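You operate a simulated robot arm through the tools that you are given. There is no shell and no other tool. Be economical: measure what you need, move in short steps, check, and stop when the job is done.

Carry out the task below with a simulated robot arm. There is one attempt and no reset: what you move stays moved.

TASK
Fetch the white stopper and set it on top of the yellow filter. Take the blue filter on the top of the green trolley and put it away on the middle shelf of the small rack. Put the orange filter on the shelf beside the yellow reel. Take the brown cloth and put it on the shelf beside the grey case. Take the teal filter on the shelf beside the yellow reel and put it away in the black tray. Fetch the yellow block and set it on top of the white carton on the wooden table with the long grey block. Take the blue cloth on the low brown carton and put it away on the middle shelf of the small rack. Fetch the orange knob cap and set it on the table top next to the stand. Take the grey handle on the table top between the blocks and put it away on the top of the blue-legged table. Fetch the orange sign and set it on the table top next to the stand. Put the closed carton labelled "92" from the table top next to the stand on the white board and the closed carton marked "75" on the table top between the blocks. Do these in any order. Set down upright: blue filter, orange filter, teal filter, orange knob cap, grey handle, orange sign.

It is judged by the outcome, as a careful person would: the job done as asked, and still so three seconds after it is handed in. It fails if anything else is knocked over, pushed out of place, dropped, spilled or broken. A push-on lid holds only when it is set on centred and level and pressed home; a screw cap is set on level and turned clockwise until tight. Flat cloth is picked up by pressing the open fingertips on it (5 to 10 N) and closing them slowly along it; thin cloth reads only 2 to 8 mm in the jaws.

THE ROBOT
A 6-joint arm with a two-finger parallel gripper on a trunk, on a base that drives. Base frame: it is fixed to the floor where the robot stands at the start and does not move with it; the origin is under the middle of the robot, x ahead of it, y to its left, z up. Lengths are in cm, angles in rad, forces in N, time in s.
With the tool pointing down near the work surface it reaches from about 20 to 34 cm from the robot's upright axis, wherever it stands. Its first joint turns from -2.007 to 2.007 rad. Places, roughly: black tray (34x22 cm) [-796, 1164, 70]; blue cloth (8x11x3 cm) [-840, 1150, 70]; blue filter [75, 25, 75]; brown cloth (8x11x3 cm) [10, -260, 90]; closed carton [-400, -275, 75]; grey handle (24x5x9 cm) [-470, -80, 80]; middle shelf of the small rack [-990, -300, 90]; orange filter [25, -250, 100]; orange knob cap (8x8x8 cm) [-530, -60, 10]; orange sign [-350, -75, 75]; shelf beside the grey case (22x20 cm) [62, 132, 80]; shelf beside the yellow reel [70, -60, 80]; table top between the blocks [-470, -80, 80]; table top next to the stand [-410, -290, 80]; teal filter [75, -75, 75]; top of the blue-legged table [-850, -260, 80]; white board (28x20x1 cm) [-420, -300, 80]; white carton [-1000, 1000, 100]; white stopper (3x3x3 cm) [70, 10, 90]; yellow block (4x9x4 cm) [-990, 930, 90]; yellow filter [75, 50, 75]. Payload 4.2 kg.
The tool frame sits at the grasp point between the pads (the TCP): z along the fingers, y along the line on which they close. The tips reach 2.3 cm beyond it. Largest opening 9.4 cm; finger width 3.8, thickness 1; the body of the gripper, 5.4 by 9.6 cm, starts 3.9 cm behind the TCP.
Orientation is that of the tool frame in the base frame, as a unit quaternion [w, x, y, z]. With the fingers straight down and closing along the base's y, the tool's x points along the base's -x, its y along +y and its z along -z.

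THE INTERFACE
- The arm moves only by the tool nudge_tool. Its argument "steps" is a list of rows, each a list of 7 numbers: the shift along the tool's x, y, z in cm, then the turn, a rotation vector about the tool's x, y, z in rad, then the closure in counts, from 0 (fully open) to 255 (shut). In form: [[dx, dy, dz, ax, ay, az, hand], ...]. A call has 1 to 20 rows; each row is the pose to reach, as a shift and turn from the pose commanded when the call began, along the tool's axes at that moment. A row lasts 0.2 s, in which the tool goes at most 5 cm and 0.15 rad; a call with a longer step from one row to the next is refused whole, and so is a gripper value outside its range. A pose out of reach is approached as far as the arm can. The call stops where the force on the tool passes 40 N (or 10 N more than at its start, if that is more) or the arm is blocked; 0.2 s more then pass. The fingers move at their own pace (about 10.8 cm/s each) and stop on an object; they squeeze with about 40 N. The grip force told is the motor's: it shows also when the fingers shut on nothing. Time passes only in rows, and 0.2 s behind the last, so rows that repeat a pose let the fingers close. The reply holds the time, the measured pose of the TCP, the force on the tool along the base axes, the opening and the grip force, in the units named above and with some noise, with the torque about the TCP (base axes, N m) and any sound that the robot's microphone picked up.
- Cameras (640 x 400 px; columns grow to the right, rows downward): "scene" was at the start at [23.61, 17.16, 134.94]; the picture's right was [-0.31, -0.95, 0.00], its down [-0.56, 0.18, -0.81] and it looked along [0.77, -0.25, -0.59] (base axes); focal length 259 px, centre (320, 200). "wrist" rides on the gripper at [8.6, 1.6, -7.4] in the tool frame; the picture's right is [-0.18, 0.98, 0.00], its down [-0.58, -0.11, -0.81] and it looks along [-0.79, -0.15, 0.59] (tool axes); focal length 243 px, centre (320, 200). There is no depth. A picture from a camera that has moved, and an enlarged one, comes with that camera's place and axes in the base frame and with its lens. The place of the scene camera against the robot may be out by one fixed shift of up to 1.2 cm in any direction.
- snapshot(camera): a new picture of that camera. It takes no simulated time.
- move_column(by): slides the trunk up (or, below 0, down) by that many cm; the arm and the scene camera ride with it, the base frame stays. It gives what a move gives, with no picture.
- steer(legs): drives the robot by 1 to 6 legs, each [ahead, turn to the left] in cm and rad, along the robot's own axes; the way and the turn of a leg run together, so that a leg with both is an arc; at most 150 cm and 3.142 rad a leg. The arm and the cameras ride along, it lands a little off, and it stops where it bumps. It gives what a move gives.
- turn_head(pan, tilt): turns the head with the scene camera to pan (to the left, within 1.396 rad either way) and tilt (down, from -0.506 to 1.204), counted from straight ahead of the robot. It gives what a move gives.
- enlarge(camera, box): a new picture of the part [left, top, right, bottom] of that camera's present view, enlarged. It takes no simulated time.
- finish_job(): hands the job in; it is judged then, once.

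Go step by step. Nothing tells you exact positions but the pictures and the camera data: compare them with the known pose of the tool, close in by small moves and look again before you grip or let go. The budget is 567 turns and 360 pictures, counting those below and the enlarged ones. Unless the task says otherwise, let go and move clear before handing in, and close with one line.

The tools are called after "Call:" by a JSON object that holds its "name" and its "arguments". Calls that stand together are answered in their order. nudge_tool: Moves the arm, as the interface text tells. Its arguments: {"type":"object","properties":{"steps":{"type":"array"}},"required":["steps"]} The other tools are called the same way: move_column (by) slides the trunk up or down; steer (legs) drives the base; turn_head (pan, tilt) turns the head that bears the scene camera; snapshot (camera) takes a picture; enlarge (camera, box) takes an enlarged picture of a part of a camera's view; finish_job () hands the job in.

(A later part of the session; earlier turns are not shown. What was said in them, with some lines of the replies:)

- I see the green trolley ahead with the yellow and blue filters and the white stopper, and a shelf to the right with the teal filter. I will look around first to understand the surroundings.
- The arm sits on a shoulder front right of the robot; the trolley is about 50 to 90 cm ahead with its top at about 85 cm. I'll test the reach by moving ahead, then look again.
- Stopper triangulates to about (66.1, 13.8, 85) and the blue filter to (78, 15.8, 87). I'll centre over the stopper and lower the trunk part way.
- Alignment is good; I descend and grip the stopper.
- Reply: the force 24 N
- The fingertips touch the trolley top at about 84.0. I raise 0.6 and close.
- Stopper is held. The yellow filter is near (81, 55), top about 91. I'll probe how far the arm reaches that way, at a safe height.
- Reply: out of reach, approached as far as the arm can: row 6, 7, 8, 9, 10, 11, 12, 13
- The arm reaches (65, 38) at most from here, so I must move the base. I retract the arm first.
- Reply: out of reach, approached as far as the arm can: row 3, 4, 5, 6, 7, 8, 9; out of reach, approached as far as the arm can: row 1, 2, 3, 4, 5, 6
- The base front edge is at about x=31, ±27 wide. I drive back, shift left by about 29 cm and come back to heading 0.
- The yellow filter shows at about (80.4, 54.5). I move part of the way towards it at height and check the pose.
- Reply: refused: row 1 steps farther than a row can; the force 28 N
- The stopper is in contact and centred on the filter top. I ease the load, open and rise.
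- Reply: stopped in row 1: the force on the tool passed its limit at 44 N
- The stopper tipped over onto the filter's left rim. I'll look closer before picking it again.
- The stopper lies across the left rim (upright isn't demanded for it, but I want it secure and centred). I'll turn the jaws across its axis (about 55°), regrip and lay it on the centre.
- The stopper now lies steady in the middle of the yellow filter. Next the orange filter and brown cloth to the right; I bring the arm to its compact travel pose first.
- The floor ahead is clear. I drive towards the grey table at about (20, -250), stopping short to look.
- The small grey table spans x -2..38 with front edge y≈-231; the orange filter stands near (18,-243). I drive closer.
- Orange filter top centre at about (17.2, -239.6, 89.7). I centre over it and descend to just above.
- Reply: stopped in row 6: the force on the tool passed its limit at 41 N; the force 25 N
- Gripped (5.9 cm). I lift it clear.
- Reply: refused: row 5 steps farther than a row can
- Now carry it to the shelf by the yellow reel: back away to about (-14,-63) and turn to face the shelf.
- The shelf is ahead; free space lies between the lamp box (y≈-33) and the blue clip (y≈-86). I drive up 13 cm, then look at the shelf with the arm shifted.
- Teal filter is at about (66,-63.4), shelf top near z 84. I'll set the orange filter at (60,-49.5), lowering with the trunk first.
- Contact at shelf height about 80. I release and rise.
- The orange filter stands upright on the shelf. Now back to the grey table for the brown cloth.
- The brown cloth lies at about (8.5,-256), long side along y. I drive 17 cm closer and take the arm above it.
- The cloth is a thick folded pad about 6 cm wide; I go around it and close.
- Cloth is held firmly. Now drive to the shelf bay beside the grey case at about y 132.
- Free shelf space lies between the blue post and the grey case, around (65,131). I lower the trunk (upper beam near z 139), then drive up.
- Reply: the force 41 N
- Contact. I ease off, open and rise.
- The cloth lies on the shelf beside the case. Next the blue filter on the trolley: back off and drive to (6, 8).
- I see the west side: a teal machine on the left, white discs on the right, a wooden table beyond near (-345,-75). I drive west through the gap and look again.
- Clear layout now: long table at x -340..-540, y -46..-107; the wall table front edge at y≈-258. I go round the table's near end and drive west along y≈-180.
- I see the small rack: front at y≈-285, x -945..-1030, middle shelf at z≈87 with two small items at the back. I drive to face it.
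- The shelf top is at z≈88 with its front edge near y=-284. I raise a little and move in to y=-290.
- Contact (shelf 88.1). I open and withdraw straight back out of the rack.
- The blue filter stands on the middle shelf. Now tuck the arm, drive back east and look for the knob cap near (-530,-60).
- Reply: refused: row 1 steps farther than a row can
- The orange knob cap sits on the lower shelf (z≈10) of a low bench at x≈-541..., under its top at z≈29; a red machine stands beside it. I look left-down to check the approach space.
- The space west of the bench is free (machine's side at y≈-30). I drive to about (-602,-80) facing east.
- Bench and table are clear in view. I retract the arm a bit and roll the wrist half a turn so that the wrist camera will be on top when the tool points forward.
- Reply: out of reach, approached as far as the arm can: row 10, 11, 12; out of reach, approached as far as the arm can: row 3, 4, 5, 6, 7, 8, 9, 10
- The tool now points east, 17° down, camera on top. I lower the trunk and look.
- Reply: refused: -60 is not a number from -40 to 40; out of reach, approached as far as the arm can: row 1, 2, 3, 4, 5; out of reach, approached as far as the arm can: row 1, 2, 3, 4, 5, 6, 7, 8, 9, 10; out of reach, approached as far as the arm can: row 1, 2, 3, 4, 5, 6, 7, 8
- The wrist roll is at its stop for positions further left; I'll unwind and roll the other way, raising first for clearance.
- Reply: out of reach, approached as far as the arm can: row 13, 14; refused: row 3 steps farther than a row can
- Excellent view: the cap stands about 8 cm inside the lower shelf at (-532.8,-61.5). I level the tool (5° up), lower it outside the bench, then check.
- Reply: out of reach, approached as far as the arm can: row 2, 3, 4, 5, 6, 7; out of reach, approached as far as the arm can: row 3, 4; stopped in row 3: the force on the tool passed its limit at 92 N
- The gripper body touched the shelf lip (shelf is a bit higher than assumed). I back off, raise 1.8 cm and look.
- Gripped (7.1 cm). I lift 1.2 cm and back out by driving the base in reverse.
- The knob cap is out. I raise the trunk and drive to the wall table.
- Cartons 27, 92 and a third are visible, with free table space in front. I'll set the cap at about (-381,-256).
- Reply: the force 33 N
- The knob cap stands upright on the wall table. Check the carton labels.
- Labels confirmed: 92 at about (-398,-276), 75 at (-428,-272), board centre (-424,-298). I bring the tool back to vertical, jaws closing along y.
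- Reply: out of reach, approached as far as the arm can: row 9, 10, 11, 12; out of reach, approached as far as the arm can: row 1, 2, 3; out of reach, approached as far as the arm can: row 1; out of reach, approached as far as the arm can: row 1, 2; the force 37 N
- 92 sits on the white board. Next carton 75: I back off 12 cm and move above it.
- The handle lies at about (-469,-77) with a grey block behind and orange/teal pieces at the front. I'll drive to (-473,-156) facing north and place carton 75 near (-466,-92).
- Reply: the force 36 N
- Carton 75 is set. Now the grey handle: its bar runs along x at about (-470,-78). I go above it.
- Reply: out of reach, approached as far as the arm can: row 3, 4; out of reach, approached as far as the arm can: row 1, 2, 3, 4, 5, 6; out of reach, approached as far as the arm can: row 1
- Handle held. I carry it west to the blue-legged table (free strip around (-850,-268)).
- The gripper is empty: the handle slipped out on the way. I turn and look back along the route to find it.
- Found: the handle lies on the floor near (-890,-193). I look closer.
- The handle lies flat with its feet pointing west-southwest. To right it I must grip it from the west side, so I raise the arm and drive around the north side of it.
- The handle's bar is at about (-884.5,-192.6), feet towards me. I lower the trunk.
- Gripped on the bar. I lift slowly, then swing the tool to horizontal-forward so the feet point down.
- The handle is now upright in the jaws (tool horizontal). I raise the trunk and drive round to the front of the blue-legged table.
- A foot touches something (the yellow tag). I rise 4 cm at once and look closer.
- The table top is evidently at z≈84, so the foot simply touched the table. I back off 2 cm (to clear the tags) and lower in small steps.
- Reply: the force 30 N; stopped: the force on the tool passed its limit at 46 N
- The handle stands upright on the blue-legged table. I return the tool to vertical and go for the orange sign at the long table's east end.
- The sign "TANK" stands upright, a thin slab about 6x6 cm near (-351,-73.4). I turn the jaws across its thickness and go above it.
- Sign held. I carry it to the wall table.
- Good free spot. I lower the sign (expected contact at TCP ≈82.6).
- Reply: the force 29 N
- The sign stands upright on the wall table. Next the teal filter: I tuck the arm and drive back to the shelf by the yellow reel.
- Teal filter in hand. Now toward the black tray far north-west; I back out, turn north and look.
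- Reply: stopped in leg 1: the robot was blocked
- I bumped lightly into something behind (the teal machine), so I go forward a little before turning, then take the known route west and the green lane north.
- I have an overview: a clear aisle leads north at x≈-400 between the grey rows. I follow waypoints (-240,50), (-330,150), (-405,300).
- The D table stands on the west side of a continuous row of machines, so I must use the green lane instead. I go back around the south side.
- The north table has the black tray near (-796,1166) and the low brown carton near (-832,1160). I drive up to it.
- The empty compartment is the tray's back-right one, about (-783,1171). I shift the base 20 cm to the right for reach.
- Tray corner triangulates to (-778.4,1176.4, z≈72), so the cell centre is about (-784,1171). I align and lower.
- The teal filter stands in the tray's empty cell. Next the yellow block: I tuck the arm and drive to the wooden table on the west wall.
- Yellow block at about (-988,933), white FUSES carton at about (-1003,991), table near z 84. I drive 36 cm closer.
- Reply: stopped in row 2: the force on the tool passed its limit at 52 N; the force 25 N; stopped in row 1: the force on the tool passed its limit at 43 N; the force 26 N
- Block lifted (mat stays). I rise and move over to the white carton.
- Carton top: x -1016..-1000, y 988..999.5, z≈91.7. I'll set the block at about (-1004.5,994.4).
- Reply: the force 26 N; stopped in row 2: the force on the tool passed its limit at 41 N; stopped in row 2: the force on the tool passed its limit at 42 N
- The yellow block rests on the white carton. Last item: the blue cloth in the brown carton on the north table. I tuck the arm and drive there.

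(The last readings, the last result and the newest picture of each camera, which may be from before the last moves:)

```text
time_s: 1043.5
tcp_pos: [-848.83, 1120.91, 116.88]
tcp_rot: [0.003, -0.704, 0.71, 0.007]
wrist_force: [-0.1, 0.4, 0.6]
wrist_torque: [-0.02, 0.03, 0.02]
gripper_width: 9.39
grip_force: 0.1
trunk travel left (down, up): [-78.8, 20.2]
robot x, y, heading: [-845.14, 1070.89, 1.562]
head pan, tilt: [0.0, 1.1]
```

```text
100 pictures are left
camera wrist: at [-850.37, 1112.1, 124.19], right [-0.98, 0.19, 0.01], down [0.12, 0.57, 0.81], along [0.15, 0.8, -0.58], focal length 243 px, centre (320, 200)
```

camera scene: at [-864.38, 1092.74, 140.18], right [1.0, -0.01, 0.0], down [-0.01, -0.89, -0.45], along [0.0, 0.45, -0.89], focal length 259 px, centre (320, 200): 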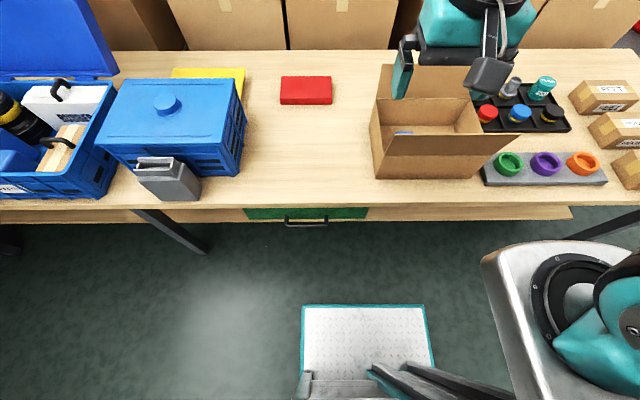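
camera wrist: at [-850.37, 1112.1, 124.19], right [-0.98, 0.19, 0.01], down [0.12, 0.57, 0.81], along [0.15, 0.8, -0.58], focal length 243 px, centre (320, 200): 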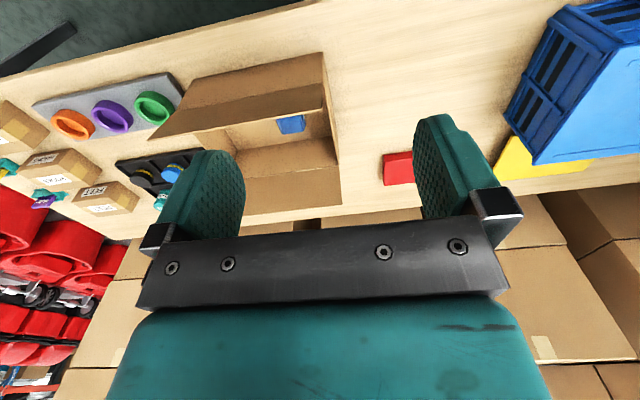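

Call:
{"name": "steer", "arguments": {"legs": [[17, 0.008]]}}

Call:
{"name": "nudge_tool", "arguments": {"steps": [[-1, -4, 0, 0, 0, 0, 0], [-2, -8, 0, 0, 0, 0, 0], [-3, -12, 0, 0, 0, 0, 0], [-3, -12.8, 0, 0, 0, 0, 0], [-3, -12.8, 0, 0, 0, 0, 0]]}}

Call:
{"name": "snapshot", "arguments": {"camera": "wrist"}}

Call:
{"name": "turn_head", "arguments": {"pan": -0.4, "tilt": 1.1}}

Call:
{"name": "snapshot", "arguments": {"camera": "scene"}}

```text
time_s: 1045.0
tcp_pos: [-849.26, 1137.62, 116.84]
tcp_rot: [0.004, -0.707, 0.707, 0.007]
wrist_force: [-0.2, 0.0, 0.2]
wrist_torque: [0.01, 0.04, 0.02]
gripper_width: 9.4
grip_force: 0.0
trunk travel left (down, up): [-78.8, 20.2]
robot x, y, heading: [-845.13, 1087.56, 1.571]
head pan, tilt: [0.0, 1.1]
```

```text
time_s: 1046.2
tcp_pos: [-836.52, 1140.64, 116.7]
tcp_rot: [-0.003, 0.707, -0.707, -0.006]
wrist_force: [0.0, 0.8, -0.5]
wrist_torque: [-0.01, 0.0, -0.02]
gripper_width: 9.4
grip_force: 0.1
trunk travel left (down, up): [-78.8, 20.2]
robot x, y, heading: [-844.87, 1087.57, 1.572]
head pan, tilt: [0.0, 1.1]
```

```text
99 pictures are left
camera wrist: at [-837.99, 1131.87, 124.05], right [-0.98, 0.18, 0.01], down [0.11, 0.57, 0.81], along [0.14, 0.8, -0.58], focal length 243 px, centre (320, 200)
```

wrist: 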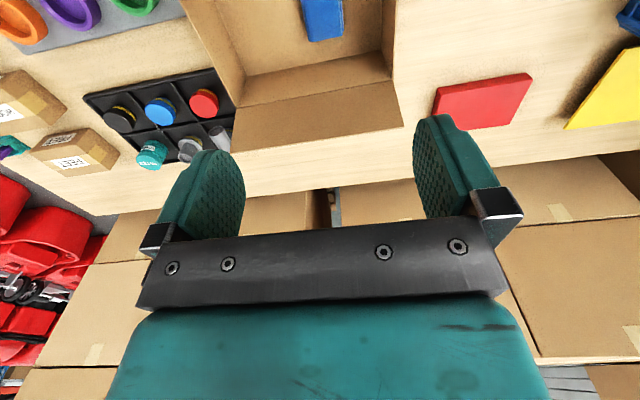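

```text
time_s: 1047.1
tcp_pos: [-836.47, 1140.49, 116.79]
tcp_rot: [-0.003, 0.707, -0.707, -0.007]
wrist_force: [0.0, 0.6, -0.1]
wrist_torque: [-0.01, -0.02, 0.0]
gripper_width: 9.4
grip_force: 0.0
trunk travel left (down, up): [-78.8, 20.2]
robot x, y, heading: [-844.99, 1087.29, 1.575]
head pan, tilt: [-0.4, 1.1]
```

```text
98 pictures are left
camera scene: at [-862.11, 1108.82, 140.17], right [0.92, -0.39, 0.0], down [-0.34, -0.82, -0.45], along [0.17, 0.42, -0.89], focal length 259 px, centre (320, 200)
```

scene: 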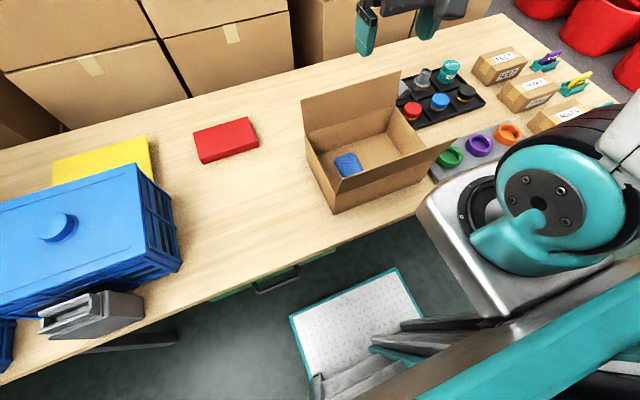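

Call:
{"name": "enlarge", "arguments": {"camera": "scene", "box": [290, 60, 440, 220]}}

Call:
{"name": "enlarge", "arguments": {"camera": "wrist", "box": [180, 0, 420, 160]}}

```text
2.50 times, centred on (365, 140) of scene
camera zoom: at [-862.11, 1108.82, 140.17], right [0.92, -0.39, 0.0], down [-0.34, -0.82, -0.45], along [0.17, 0.42, -0.89], focal length 648 px, centre (208, 350)
```

zoom: 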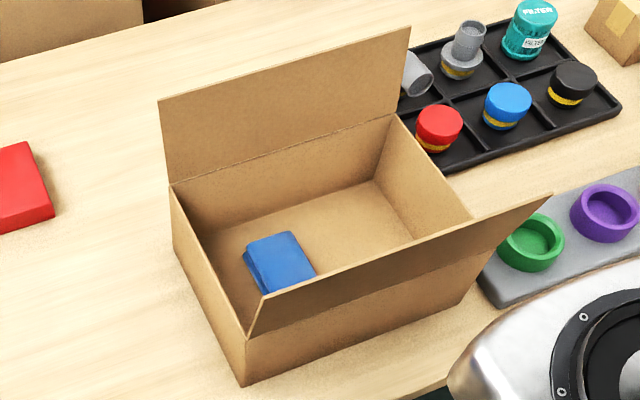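

```text
2.50 times, centred on (300, 80) of wrist
camera zoom: at [-838.01, 1131.87, 124.05], right [-0.98, 0.18, 0.01], down [0.11, 0.57, 0.81], along [0.14, 0.8, -0.58], focal length 606 px, centre (370, 500)
```

zoom: 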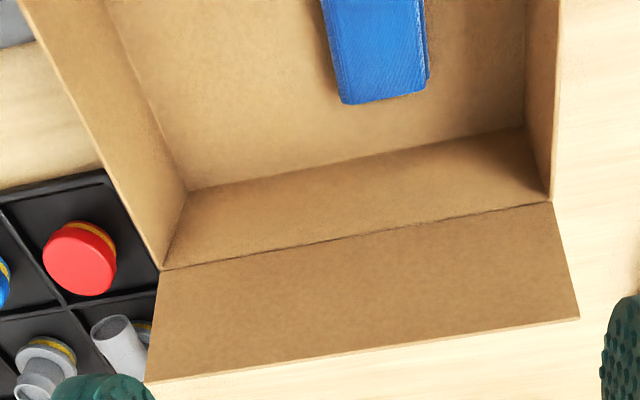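

The cloth lies along y, centred near (-836,1146), in the carton (inner y 1136.5..1156, walls to z≈82.5, front flap to ≈91). I'll grip it slightly behind its centre so the wrist camera clears the front wall.

Call:
{"name": "nudge_tool", "arguments": {"steps": [[-4, -0.3, 0, 0, 0, 0, 0], [-7.8, -0.5, 0, 0, 0, 0, 0], [-7.8, -0.5, 4, 0, 0, 0, 0], [-7.8, -0.5, 8, 0, 0, 0, 0], [-7.8, -0.5, 12, 0, 0, 0, 0], [-7.8, -0.5, 16, 0, 0, 0, 0], [-7.8, -0.5, 20, 0, 0, 0, 0], [-7.8, -0.5, 24, 0, 0, 0, 0], [-7.8, -0.5, 24, 0, 0, 0, 0]]}}

Call:
{"name": "snapshot", "arguments": {"camera": "wrist"}}

Call:
{"name": "snapshot", "arguments": {"camera": "scene"}}

```text
time_s: 1049.1
tcp_pos: [-836.12, 1148.64, 92.89]
tcp_rot: [-0.004, 0.707, -0.707, -0.007]
wrist_force: [-0.4, -0.1, 0.3]
wrist_torque: [-0.02, 0.01, 0.01]
gripper_width: 9.4
grip_force: 0.1
trunk travel left (down, up): [-78.8, 20.2]
robot x, y, heading: [-845.09, 1087.7, 1.578]
head pan, tilt: [-0.4, 1.1]
```

```text
95 pictures are left
camera wrist: at [-837.66, 1139.92, 100.2], right [-0.98, 0.18, 0.01], down [0.11, 0.57, 0.81], along [0.14, 0.8, -0.58], focal length 243 px, centre (320, 200)
```

wrist: 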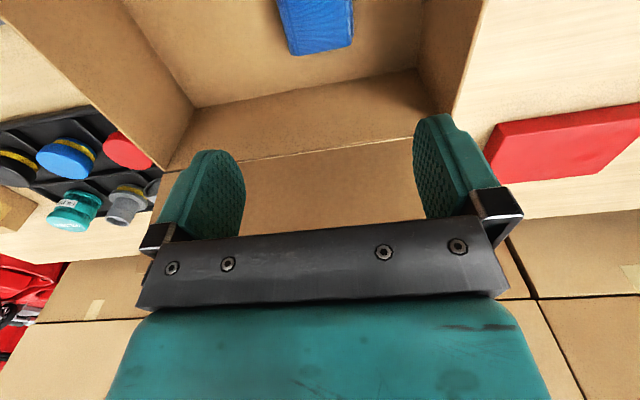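

```text
94 pictures are left
camera scene: at [-862.1, 1108.81, 140.17], right [0.92, -0.39, 0.0], down [-0.34, -0.82, -0.45], along [0.18, 0.42, -0.89], focal length 259 px, centre (320, 200)
```

scene: 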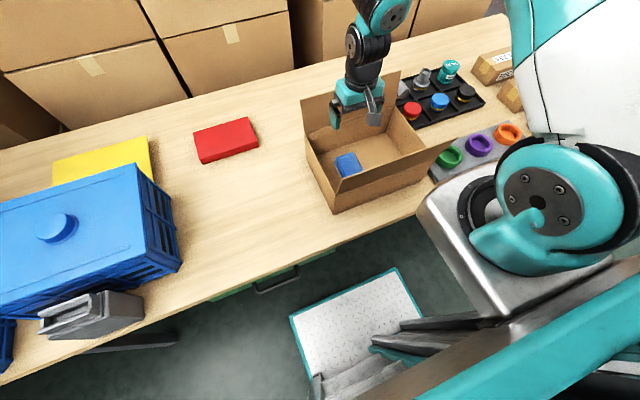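

Call:
{"name": "nudge_tool", "arguments": {"steps": [[0.2, 0, 4, 0, 0, 0, 0], [0.2, 0, 8, 0, 0, 0, 0], [0.2, 0, 12, 0, 0, 0, 0], [0.2, 0, 15, 0, 0, 0, 0], [0.2, 0, 15, 0, 0, 0, 0]]}}

Call:
{"name": "snapshot", "arguments": {"camera": "wrist"}}

Call:
{"name": "enlarge", "arguments": {"camera": "scene", "box": [290, 40, 450, 220]}}

```text
time_s: 1050.3
tcp_pos: [-836.04, 1148.65, 77.94]
tcp_rot: [-0.003, 0.707, -0.707, -0.007]
wrist_force: [0.5, -0.1, 0.2]
wrist_torque: [0.0, 0.0, 0.0]
gripper_width: 9.39
grip_force: 0.2
trunk travel left (down, up): [-78.8, 20.2]
robot x, y, heading: [-845.1, 1087.16, 1.572]
head pan, tilt: [-0.4, 1.1]
```

```text
93 pictures are left
camera wrist: at [-837.54, 1139.87, 85.28], right [-0.98, 0.18, 0.01], down [0.11, 0.57, 0.81], along [0.14, 0.8, -0.58], focal length 243 px, centre (320, 200)
```

wrist: 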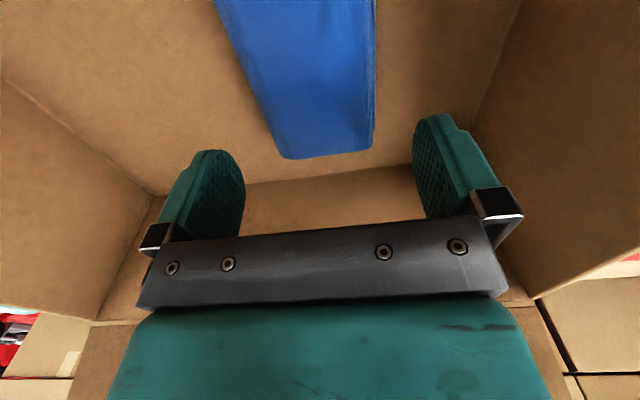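

```text
2.22 times, centred on (370, 130) of scene
camera zoom: at [-862.1, 1108.82, 140.17], right [0.92, -0.39, 0.0], down [-0.34, -0.82, -0.45], along [0.18, 0.42, -0.89], focal length 576 px, centre (209, 356)
```

zoom: 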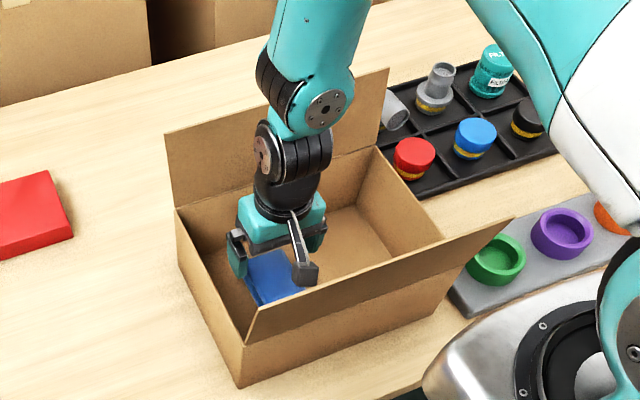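

Call:
{"name": "nudge_tool", "arguments": {"steps": [[0, 0.1, 1.5, 0, 0, 0, 0], [0, 0.1, 3, 0, 0, 0, 0], [0, 0.1, 4.2, 0, 0, 0, 0], [0, 0.1, 4.2, 0, 0, 0, 0]]}}

Call:
{"name": "snapshot", "arguments": {"camera": "wrist"}}

```text
time_s: 1051.3
tcp_pos: [-836.24, 1148.82, 73.93]
tcp_rot: [-0.003, 0.708, -0.707, -0.006]
wrist_force: [-0.2, -1.1, -0.1]
wrist_torque: [0.03, 0.01, -0.02]
gripper_width: 9.38
grip_force: 0.1
trunk travel left (down, up): [-78.8, 20.2]
robot x, y, heading: [-845.13, 1087.4, 1.576]
head pan, tilt: [-0.4, 1.1]
```

```text
91 pictures are left
camera wrist: at [-837.73, 1139.98, 81.17], right [-0.98, 0.18, 0.01], down [0.11, 0.57, 0.81], along [0.14, 0.8, -0.58], focal length 243 px, centre (320, 200)
```

wrist: 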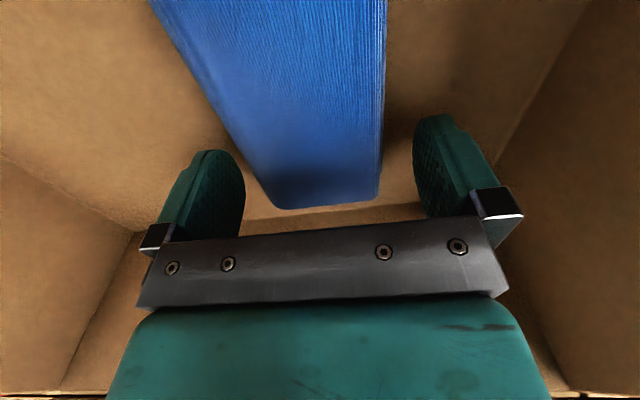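

Call:
{"name": "nudge_tool", "arguments": {"steps": [[0.4, 0, 0.4, 0, 0, 0, 0], [0.4, 0, 0.4, 0, 0, 0, 60], [0.4, 0, 0.4, 0, 0, 0, 110], [0.4, 0, 0.4, 0, 0, 0, 160], [0.4, 0, 0.4, 0, 0, 0, 255], [0.4, 0, 0.4, 0, 0, 0, 255]]}}

Call:
{"name": "nudge_tool", "arguments": {"steps": [[0, 0, -3, 0, 0, 0, 255], [0, 0, -6, 0, 0, 0, 255], [0, 0, -10, 0, 0, 0, 255], [0, 0, -14, 0, 0, 0, 255], [0, 0, -18, 0, 0, 0, 255], [0, 0, -22, 0, 0, 0, 255], [0, 0, -26, 0, 0, 0, 255], [0, 0, -30, 0, 0, 0, 255], [0, 0, -30, 0, 0, 0, 255]]}}

Call:
{"name": "snapshot", "arguments": {"camera": "wrist"}}

Call:
{"name": "snapshot", "arguments": {"camera": "scene"}}

```text
time_s: 1052.7
tcp_pos: [-836.29, 1148.37, 73.39]
tcp_rot: [0.003, -0.707, 0.707, 0.007]
wrist_force: [-0.2, -0.9, -1.7]
wrist_torque: [0.01, 0.0, 0.0]
gripper_width: 6.89
grip_force: 39.8
trunk travel left (down, up): [-78.8, 20.2]
robot x, y, heading: [-844.97, 1087.27, 1.575]
head pan, tilt: [-0.4, 1.1]
```

```text
time_s: 1054.7
tcp_pos: [-836.18, 1148.1, 103.24]
tcp_rot: [-0.003, 0.707, -0.707, -0.007]
wrist_force: [-0.4, 0.7, -0.1]
wrist_torque: [-0.03, 0.02, 0.02]
gripper_width: 6.91
grip_force: 39.9
trunk travel left (down, up): [-78.8, 20.2]
robot x, y, heading: [-844.69, 1087.67, 1.574]
head pan, tilt: [-0.4, 1.1]
```

```text
90 pictures are left
camera wrist: at [-837.7, 1139.24, 110.59], right [-0.98, 0.18, 0.01], down [0.11, 0.57, 0.81], along [0.14, 0.8, -0.58], focal length 243 px, centre (320, 200)
```

wrist: 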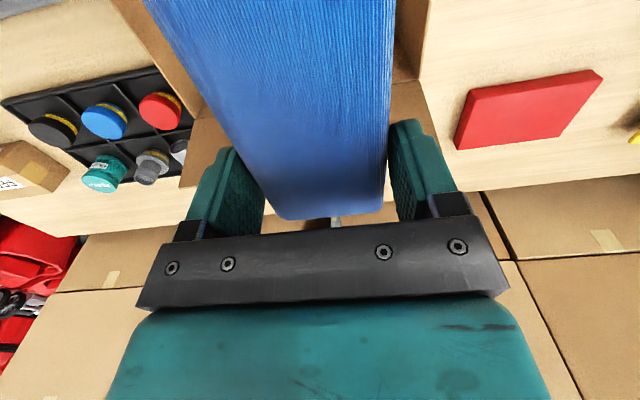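

```text
89 pictures are left
camera scene: at [-862.1, 1108.83, 140.17], right [0.92, -0.39, 0.0], down [-0.34, -0.82, -0.45], along [0.18, 0.42, -0.89], focal length 259 px, centre (320, 200)
```

scene: 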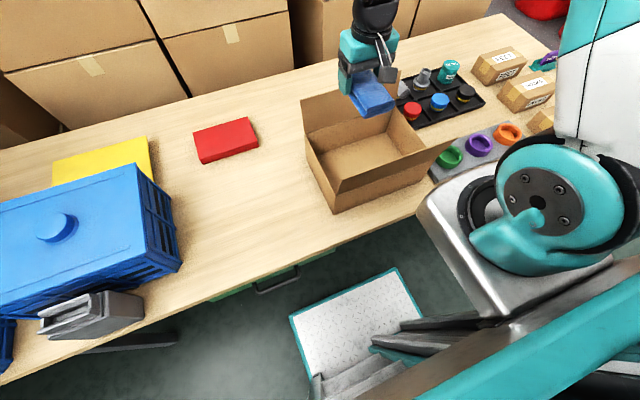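

The blue cloth is out of the carton and firmly held. Now the long drive back to the small rack.

Call:
{"name": "nudge_tool", "arguments": {"steps": [[2, 3, 0, 0, 0, 0, 255], [4, 6, 0, 0, 0, 0, 255], [6, 9, 0, 0, 0, 0, 255], [8, 12, 0, 0, 0, 0, 255], [8, 14, 0, 0, 0, 0, 255], [8, 14, 0, 0, 0, 0, 255]]}}

Call:
{"name": "steer", "arguments": {"legs": [[-40, 0], [0, 1.6], [0, 1.57], [150, 0], [150, 0]]}}

Call:
{"name": "steer", "arguments": {"legs": [[150, 0], [150, 0], [150, 0], [150, 0]]}}

Call:
{"name": "turn_head", "arguments": {"pan": 0.0, "tilt": 0.35}}

Call:
{"name": "snapshot", "arguments": {"camera": "scene"}}

```text
time_s: 1056.1
tcp_pos: [-850.2, 1139.96, 103.29]
tcp_rot: [0.003, -0.707, 0.707, 0.006]
wrist_force: [-1.3, -0.5, -0.8]
wrist_torque: [0.01, 0.0, -0.03]
gripper_width: 6.89
grip_force: 40.5
trunk travel left (down, up): [-78.8, 20.2]
robot x, y, heading: [-845.36, 1087.26, 1.579]
head pan, tilt: [-0.4, 1.1]
```

```text
time_s: 1080.3
tcp_pos: [-844.14, 694.23, 103.28]
tcp_rot: [0.007, 0.713, 0.701, -0.003]
wrist_force: [0.5, -1.2, -0.5]
wrist_torque: [-0.04, -0.02, 0.0]
gripper_width: 6.9
grip_force: 39.9
trunk travel left (down, up): [-78.8, 20.2]
robot x, y, heading: [-848.48, 746.98, -1.585]
head pan, tilt: [-0.4, 1.1]
```

```text
time_s: 1109.2
tcp_pos: [-874.66, 85.34, 103.34]
tcp_rot: [0.007, 0.738, 0.674, -0.003]
wrist_force: [-0.5, -0.3, -0.4]
wrist_torque: [0.0, 0.04, 0.0]
gripper_width: 6.91
grip_force: 40.0
trunk travel left (down, up): [-78.8, 20.2]
robot x, y, heading: [-875.06, 138.13, -1.66]
head pan, tilt: [-0.4, 1.1]
```

```text
time_s: 1110.3
tcp_pos: [-874.73, 85.36, 103.31]
tcp_rot: [0.007, 0.738, 0.675, -0.003]
wrist_force: [0.1, 0.1, -0.4]
wrist_torque: [0.03, 0.03, 0.02]
gripper_width: 6.91
grip_force: 39.9
trunk travel left (down, up): [-78.8, 20.2]
robot x, y, heading: [-874.94, 138.03, -1.665]
head pan, tilt: [0.0, 0.351]
```

```text
88 pictures are left
camera scene: at [-857.51, 112.31, 146.3], right [-1.0, 0.09, 0.0], down [0.03, 0.34, -0.94], along [-0.08, -0.94, -0.34], focal length 259 px, centre (320, 200)
```

scene: 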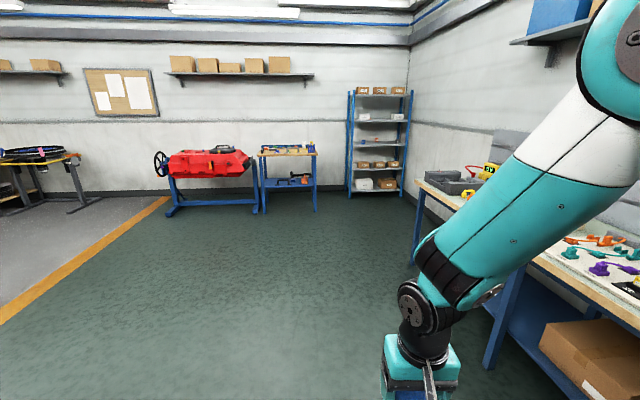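

Call:
{"name": "steer", "arguments": {"legs": [[0, 0.075], [150, 0], [106, 0], [0, -1.096], [100, 0], [0, 1.115]]}}

Call:
{"name": "turn_head", "arguments": {"pan": 0.0, "tilt": 0.5}}

Call:
{"name": "snapshot", "arguments": {"camera": "scene"}}

```text
time_s: 1133.7
tcp_pos: [-972.22, -214.17, 103.26]
tcp_rot: [0.006, 0.716, 0.698, -0.003]
wrist_force: [0.3, -0.2, -0.1]
wrist_torque: [-0.04, -0.04, -0.01]
gripper_width: 6.9
grip_force: 40.0
trunk travel left (down, up): [-78.8, 20.2]
robot x, y, heading: [-975.62, -162.0, -1.593]
head pan, tilt: [0.0, 0.351]
```

```text
time_s: 1134.4
tcp_pos: [-972.34, -214.29, 103.2]
tcp_rot: [0.007, 0.716, 0.698, -0.004]
wrist_force: [0.0, 0.1, -0.4]
wrist_torque: [0.01, 0.03, 0.0]
gripper_width: 6.9
grip_force: 39.8
trunk travel left (down, up): [-78.8, 20.2]
robot x, y, heading: [-975.86, -161.92, -1.593]
head pan, tilt: [0.0, 0.499]
```

```text
87 pictures are left
camera scene: at [-956.83, -186.03, 144.95], right [-1.0, 0.02, 0.0], down [0.01, 0.48, -0.88], along [-0.02, -0.88, -0.48], focal length 259 px, centre (320, 200)
```

scene: 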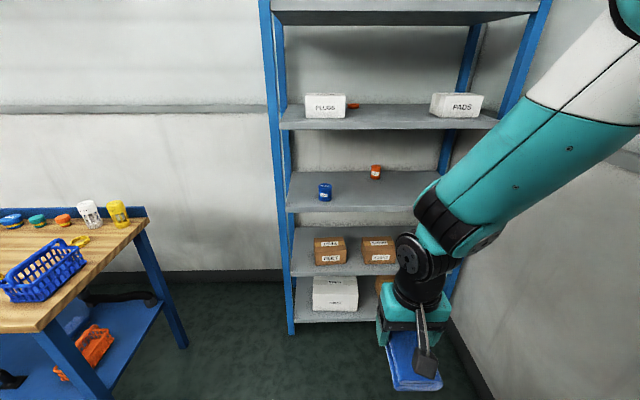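

Call:
{"name": "steer", "arguments": {"legs": [[0, 0.02], [51, 0]]}}

Call:
{"name": "move_column", "arguments": {"by": -28.8}}

Call:
{"name": "nudge_tool", "arguments": {"steps": [[0, 0, -4, 0, 0, 0, 255], [0, 0, -8, 0, 0, 0, 255], [0, -2, -12, 0, 0, 0, 255], [0, -4, -16, 0, 0, 0, 255], [-2, -7, -19, 0, 0, 0, 255], [-5, -9, -20.5, 0, 0, 0, 255], [-5, -9, -20.5, 0, 0, 0, 255]]}}

Call:
{"name": "turn_head", "arguments": {"pan": 0.1, "tilt": 0.4}}

Call:
{"name": "snapshot", "arguments": {"camera": "scene"}}

Call:
{"name": "snapshot", "arguments": {"camera": "wrist"}}

```text
time_s: 1137.8
tcp_pos: [-971.44, -266.88, 103.25]
tcp_rot: [0.006, 0.71, 0.704, -0.003]
wrist_force: [0.0, -0.7, -0.1]
wrist_torque: [0.03, -0.01, 0.02]
gripper_width: 6.9
grip_force: 40.6
trunk travel left (down, up): [-78.8, 20.2]
robot x, y, heading: [-976.09, -213.99, -1.577]
head pan, tilt: [0.0, 0.499]
```

```text
time_s: 1140.7
tcp_pos: [-971.48, -266.89, 74.38]
tcp_rot: [0.006, 0.71, 0.704, -0.003]
wrist_force: [0.4, 0.1, 0.2]
wrist_torque: [0.03, -0.01, -0.02]
gripper_width: 6.89
grip_force: 40.0
trunk travel left (down, up): [-50.0, 49.0]
robot x, y, heading: [-976.03, -214.4, -1.577]
head pan, tilt: [0.0, 0.499]
```

```text
time_s: 1142.3
tcp_pos: [-980.87, -271.69, 95.28]
tcp_rot: [0.006, 0.71, 0.704, -0.003]
wrist_force: [-0.5, 0.1, -0.3]
wrist_torque: [-0.02, -0.01, 0.0]
gripper_width: 6.89
grip_force: 39.2
trunk travel left (down, up): [-50.0, 49.0]
robot x, y, heading: [-975.68, -214.21, -1.576]
head pan, tilt: [0.0, 0.499]
```

```text
time_s: 1143.0
tcp_pos: [-981.0, -271.75, 95.13]
tcp_rot: [0.008, 0.71, 0.704, -0.004]
wrist_force: [-0.7, -1.6, 0.0]
wrist_torque: [0.0, 0.01, 0.0]
gripper_width: 6.92
grip_force: 39.5
trunk travel left (down, up): [-50.0, 49.0]
robot x, y, heading: [-976.11, -214.7, -1.576]
head pan, tilt: [0.099, 0.4]
```

```text
86 pictures are left
camera scene: at [-955.73, -238.54, 117.05], right [-1.0, -0.09, 0.0], down [-0.04, 0.39, -0.92], along [0.09, -0.92, -0.39], focal length 259 px, centre (320, 200)
```

scene: 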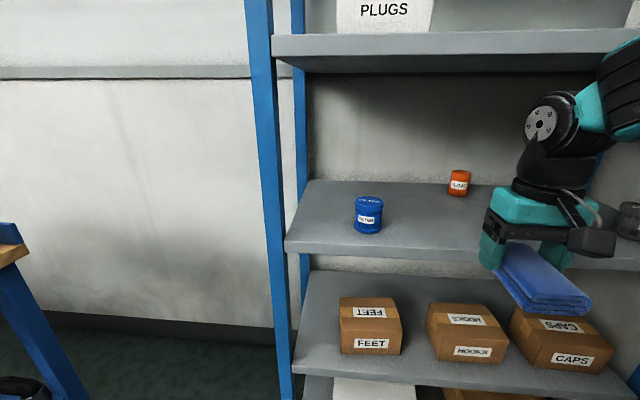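

```text
85 pictures are left
camera wrist: at [-979.2, -262.96, 102.45], right [0.98, -0.19, 0.01], down [-0.12, -0.57, 0.81], along [-0.15, -0.8, -0.58], focal length 243 px, centre (320, 200)
```

wrist: 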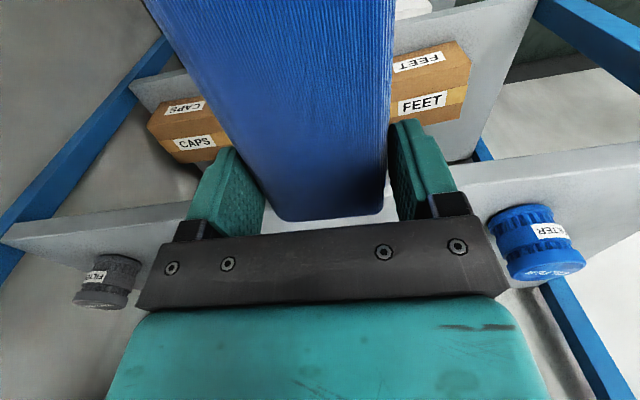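

Call:
{"name": "nudge_tool", "arguments": {"steps": [[-4, 0, 1.2, 0, 0, 0, 255], [-8, 0, 1.2, 0, 0, 0, 255], [-12, 0, 1.2, 0, 0, 0, 255], [-16, 0, 1.2, 0, 0, 0, 255], [-20, 0, 1.2, 0, 0, 0, 255], [-22.8, 0, 1.2, 0, 0, 0, 255], [-22.8, 0, 1.2, 0, 0, 0, 255]]}}

Call:
{"name": "snapshot", "arguments": {"camera": "scene"}}

Call:
{"name": "snapshot", "arguments": {"camera": "wrist"}}

```text
time_s: 1144.6
tcp_pos: [-980.91, -294.3, 94.21]
tcp_rot: [0.007, 0.711, 0.703, -0.003]
wrist_force: [0.2, -0.1, -0.4]
wrist_torque: [-0.02, -0.01, 0.0]
gripper_width: 6.87
grip_force: 39.8
trunk travel left (down, up): [-50.0, 49.0]
robot x, y, heading: [-976.18, -214.34, -1.572]
head pan, tilt: [0.099, 0.4]
```

```text
84 pictures are left
camera scene: at [-955.72, -238.54, 117.06], right [-1.0, -0.09, 0.0], down [-0.04, 0.39, -0.92], along [0.09, -0.92, -0.39], focal length 259 px, centre (320, 200)
```

scene: 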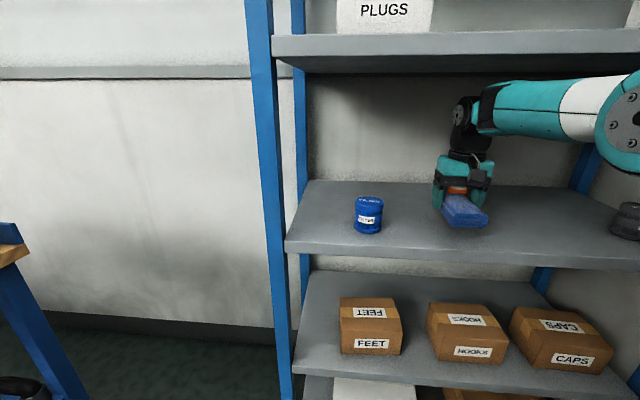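

```text
83 pictures are left
camera wrist: at [-979.21, -285.65, 101.49], right [0.98, -0.19, 0.01], down [-0.12, -0.57, 0.81], along [-0.15, -0.8, -0.58], focal length 243 px, centre (320, 200)
```

wrist: 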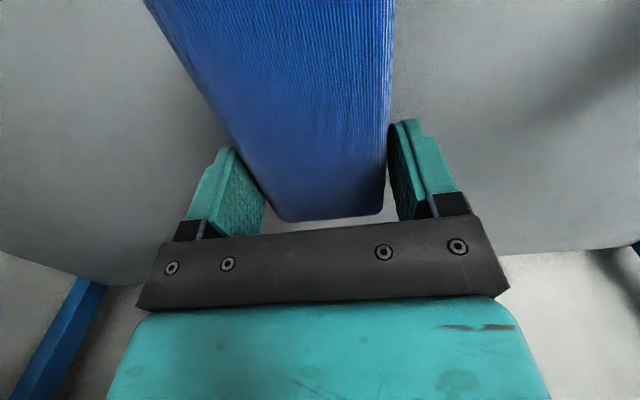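

Call:
{"name": "nudge_tool", "arguments": {"steps": [[0, 0, 1.2, 0, 0, 0, 255], [0, 0, 2.4, 0, 0, 0, 255], [0, 0, 2.4, 0, 0, 0, 255]]}}

Call:
{"name": "nudge_tool", "arguments": {"steps": [[0, 0, 0.35, 0, 0, 0, 255], [0, 0, 0.35, 0, 0, 0, 255]]}}

Call:
{"name": "nudge_tool", "arguments": {"steps": [[0, 0, 0.35, 0, 0, 0, 255], [0, 0, 0.35, 0, 0, 0, 255]]}}

```text
time_s: 1145.4
tcp_pos: [-980.86, -294.33, 91.72]
tcp_rot: [0.007, 0.71, 0.704, -0.003]
wrist_force: [-0.1, 0.3, -0.8]
wrist_torque: [-0.02, -0.02, 0.01]
gripper_width: 6.91
grip_force: 40.3
trunk travel left (down, up): [-50.0, 49.0]
robot x, y, heading: [-975.88, -214.56, -1.576]
head pan, tilt: [0.099, 0.4]
```

```text
time_s: 1146.0
tcp_pos: [-980.93, -294.3, 91.39]
tcp_rot: [0.007, 0.71, 0.704, -0.002]
wrist_force: [-0.3, -0.2, -0.8]
wrist_torque: [0.01, 0.03, 0.0]
gripper_width: 6.89
grip_force: 40.5
trunk travel left (down, up): [-50.0, 49.0]
robot x, y, heading: [-976.26, -214.39, -1.577]
head pan, tilt: [0.099, 0.4]
```

```text
time_s: 1146.6
tcp_pos: [-981.13, -294.32, 91.01]
tcp_rot: [0.006, 0.711, 0.703, -0.003]
wrist_force: [0.4, -0.7, -0.2]
wrist_torque: [-0.03, 0.01, 0.01]
gripper_width: 6.92
grip_force: 40.0
trunk travel left (down, up): [-50.0, 49.0]
robot x, y, heading: [-976.04, -214.51, -1.578]
head pan, tilt: [0.099, 0.4]
```

Call:
{"name": "nudge_tool", "arguments": {"steps": [[0, 0, 0.3, 0, 0, 0, 255], [0, 0, 0.3, 0, 0, 0, 255]]}}

Call:
{"name": "nudge_tool", "arguments": {"steps": [[0, 0, 0.25, 0, 0, 0, 255], [0, 0, 0.25, 0, 0, 0, 255]]}}

```text
time_s: 1147.2
tcp_pos: [-980.8, -294.25, 90.82]
tcp_rot: [0.008, 0.711, 0.704, -0.004]
wrist_force: [0.8, -2.1, 19.2]
wrist_torque: [1.31, 0.47, -0.01]
gripper_width: 6.88
grip_force: 40.6
trunk travel left (down, up): [-50.0, 49.0]
robot x, y, heading: [-976.23, -214.69, -1.578]
head pan, tilt: [0.099, 0.4]
```

```text
time_s: 1147.8
tcp_pos: [-980.84, -294.3, 90.78]
tcp_rot: [0.01, 0.71, 0.704, -0.005]
wrist_force: [-2.0, -0.4, 37.4]
wrist_torque: [0.69, 0.37, 0.05]
gripper_width: 6.92
grip_force: 40.0
trunk travel left (down, up): [-50.0, 49.0]
robot x, y, heading: [-976.62, -214.47, -1.574]
head pan, tilt: [0.099, 0.4]
```

Contact. I ease, open and pull straight back out.

Call:
{"name": "nudge_tool", "arguments": {"steps": [[0, 0, -0.35, 0, 0, 0, 255], [0, 0, -0.35, 0, 0, 0, 50], [0, 0, -0.35, 0, 0, 0, 20], [0, 0, -0.35, 0, 0, 0, 0], [0, 0, -0.7, 0, 0, 0, 0], [3, 0, -0.9, 0, 0, 0, 0], [7, 0, -0.9, 0, 0, 0, 0], [11, 0, -0.9, 0, 0, 0, 0], [15, 0, -0.9, 0, 0, 0, 0], [19, 0, -0.9, 0, 0, 0, 0], [23, 0, -0.9, 0, 0, 0, 0], [23, 0, -0.9, 0, 0, 0, 0]]}}

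Call:
{"name": "snapshot", "arguments": {"camera": "scene"}}

```text
time_s: 1150.4
tcp_pos: [-980.67, -271.38, 91.07]
tcp_rot: [0.007, 0.711, 0.703, -0.003]
wrist_force: [0.5, -0.1, 0.7]
wrist_torque: [-0.01, -0.02, 0.01]
gripper_width: 9.42
grip_force: 0.1
trunk travel left (down, up): [-50.0, 49.0]
robot x, y, heading: [-976.07, -214.72, -1.579]
head pan, tilt: [0.099, 0.4]
```

```text
82 pictures are left
camera scene: at [-955.72, -238.54, 117.06], right [-1.0, -0.09, 0.0], down [-0.04, 0.39, -0.92], along [0.09, -0.92, -0.39], focal length 259 px, centre (320, 200)
```

scene: 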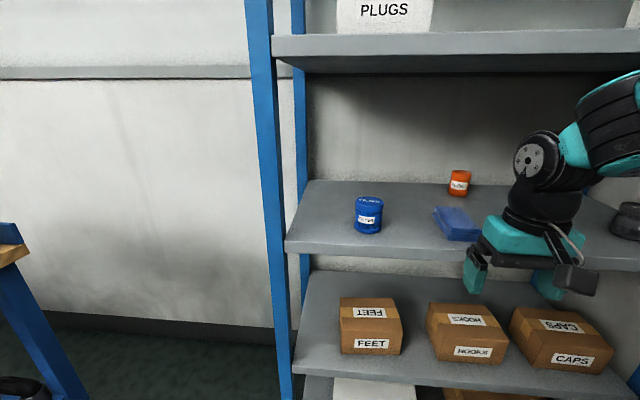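

The blue cloth lies on the middle shelf beside the blue filter. I back away and hand in.

Call:
{"name": "steer", "arguments": {"legs": [[-35, 0]]}}

Call:
{"name": "turn_head", "arguments": {"pan": 0.4, "tilt": 0.5}}

Call:
{"name": "snapshot", "arguments": {"camera": "scene"}}

```text
time_s: 1152.7
tcp_pos: [-980.55, -236.0, 91.1]
tcp_rot: [0.006, 0.711, 0.703, -0.004]
wrist_force: [0.6, -0.2, 0.3]
wrist_torque: [0.02, 0.01, 0.0]
gripper_width: 9.41
grip_force: 0.0
trunk travel left (down, up): [-50.0, 49.0]
robot x, y, heading: [-976.08, -179.26, -1.582]
head pan, tilt: [0.099, 0.4]
```

```text
time_s: 1153.5
tcp_pos: [-980.44, -236.07, 91.21]
tcp_rot: [0.007, 0.711, 0.703, -0.004]
wrist_force: [-0.4, -0.3, 0.2]
wrist_torque: [-0.03, 0.0, 0.0]
gripper_width: 9.42
grip_force: 0.0
trunk travel left (down, up): [-50.0, 49.0]
robot x, y, heading: [-975.88, -179.09, -1.587]
head pan, tilt: [0.4, 0.499]
```

```text
81 pictures are left
camera scene: at [-952.92, -202.5, 116.15], right [-0.93, -0.38, 0.0], down [-0.18, 0.44, -0.88], along [0.33, -0.81, -0.48], focal length 259 px, centre (320, 200)
```

scene: 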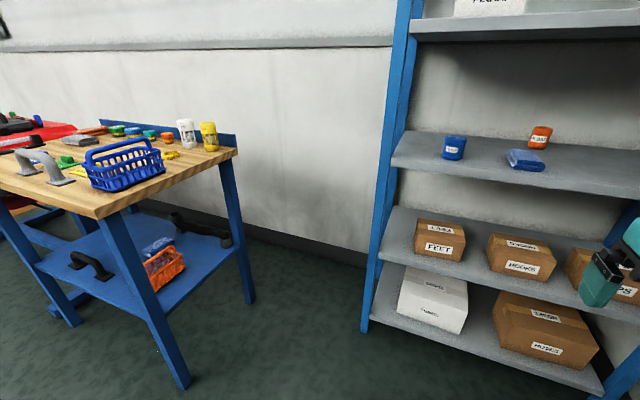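

The handle stands upright on the blue-legged table, and the blue filter and cloth are on the rack. Everything on the list is placed and the arm is clear, so I hand in.

Call:
{"name": "finish_job", "arguments": {}}

```text
The job is handed in.
```

All the moves are done and the job is handed in, but the run was not clean: I dropped the grey handle on the floor once while carrying it, picked it up and stood it upright on the blue-legged table. I also backed the base into the teal machine near the start area, pressed hard on the low bench's lower shelf while reaching for the knob cap, nudged the white carton slightly, and the stopper lies on its side on the yellow filter.
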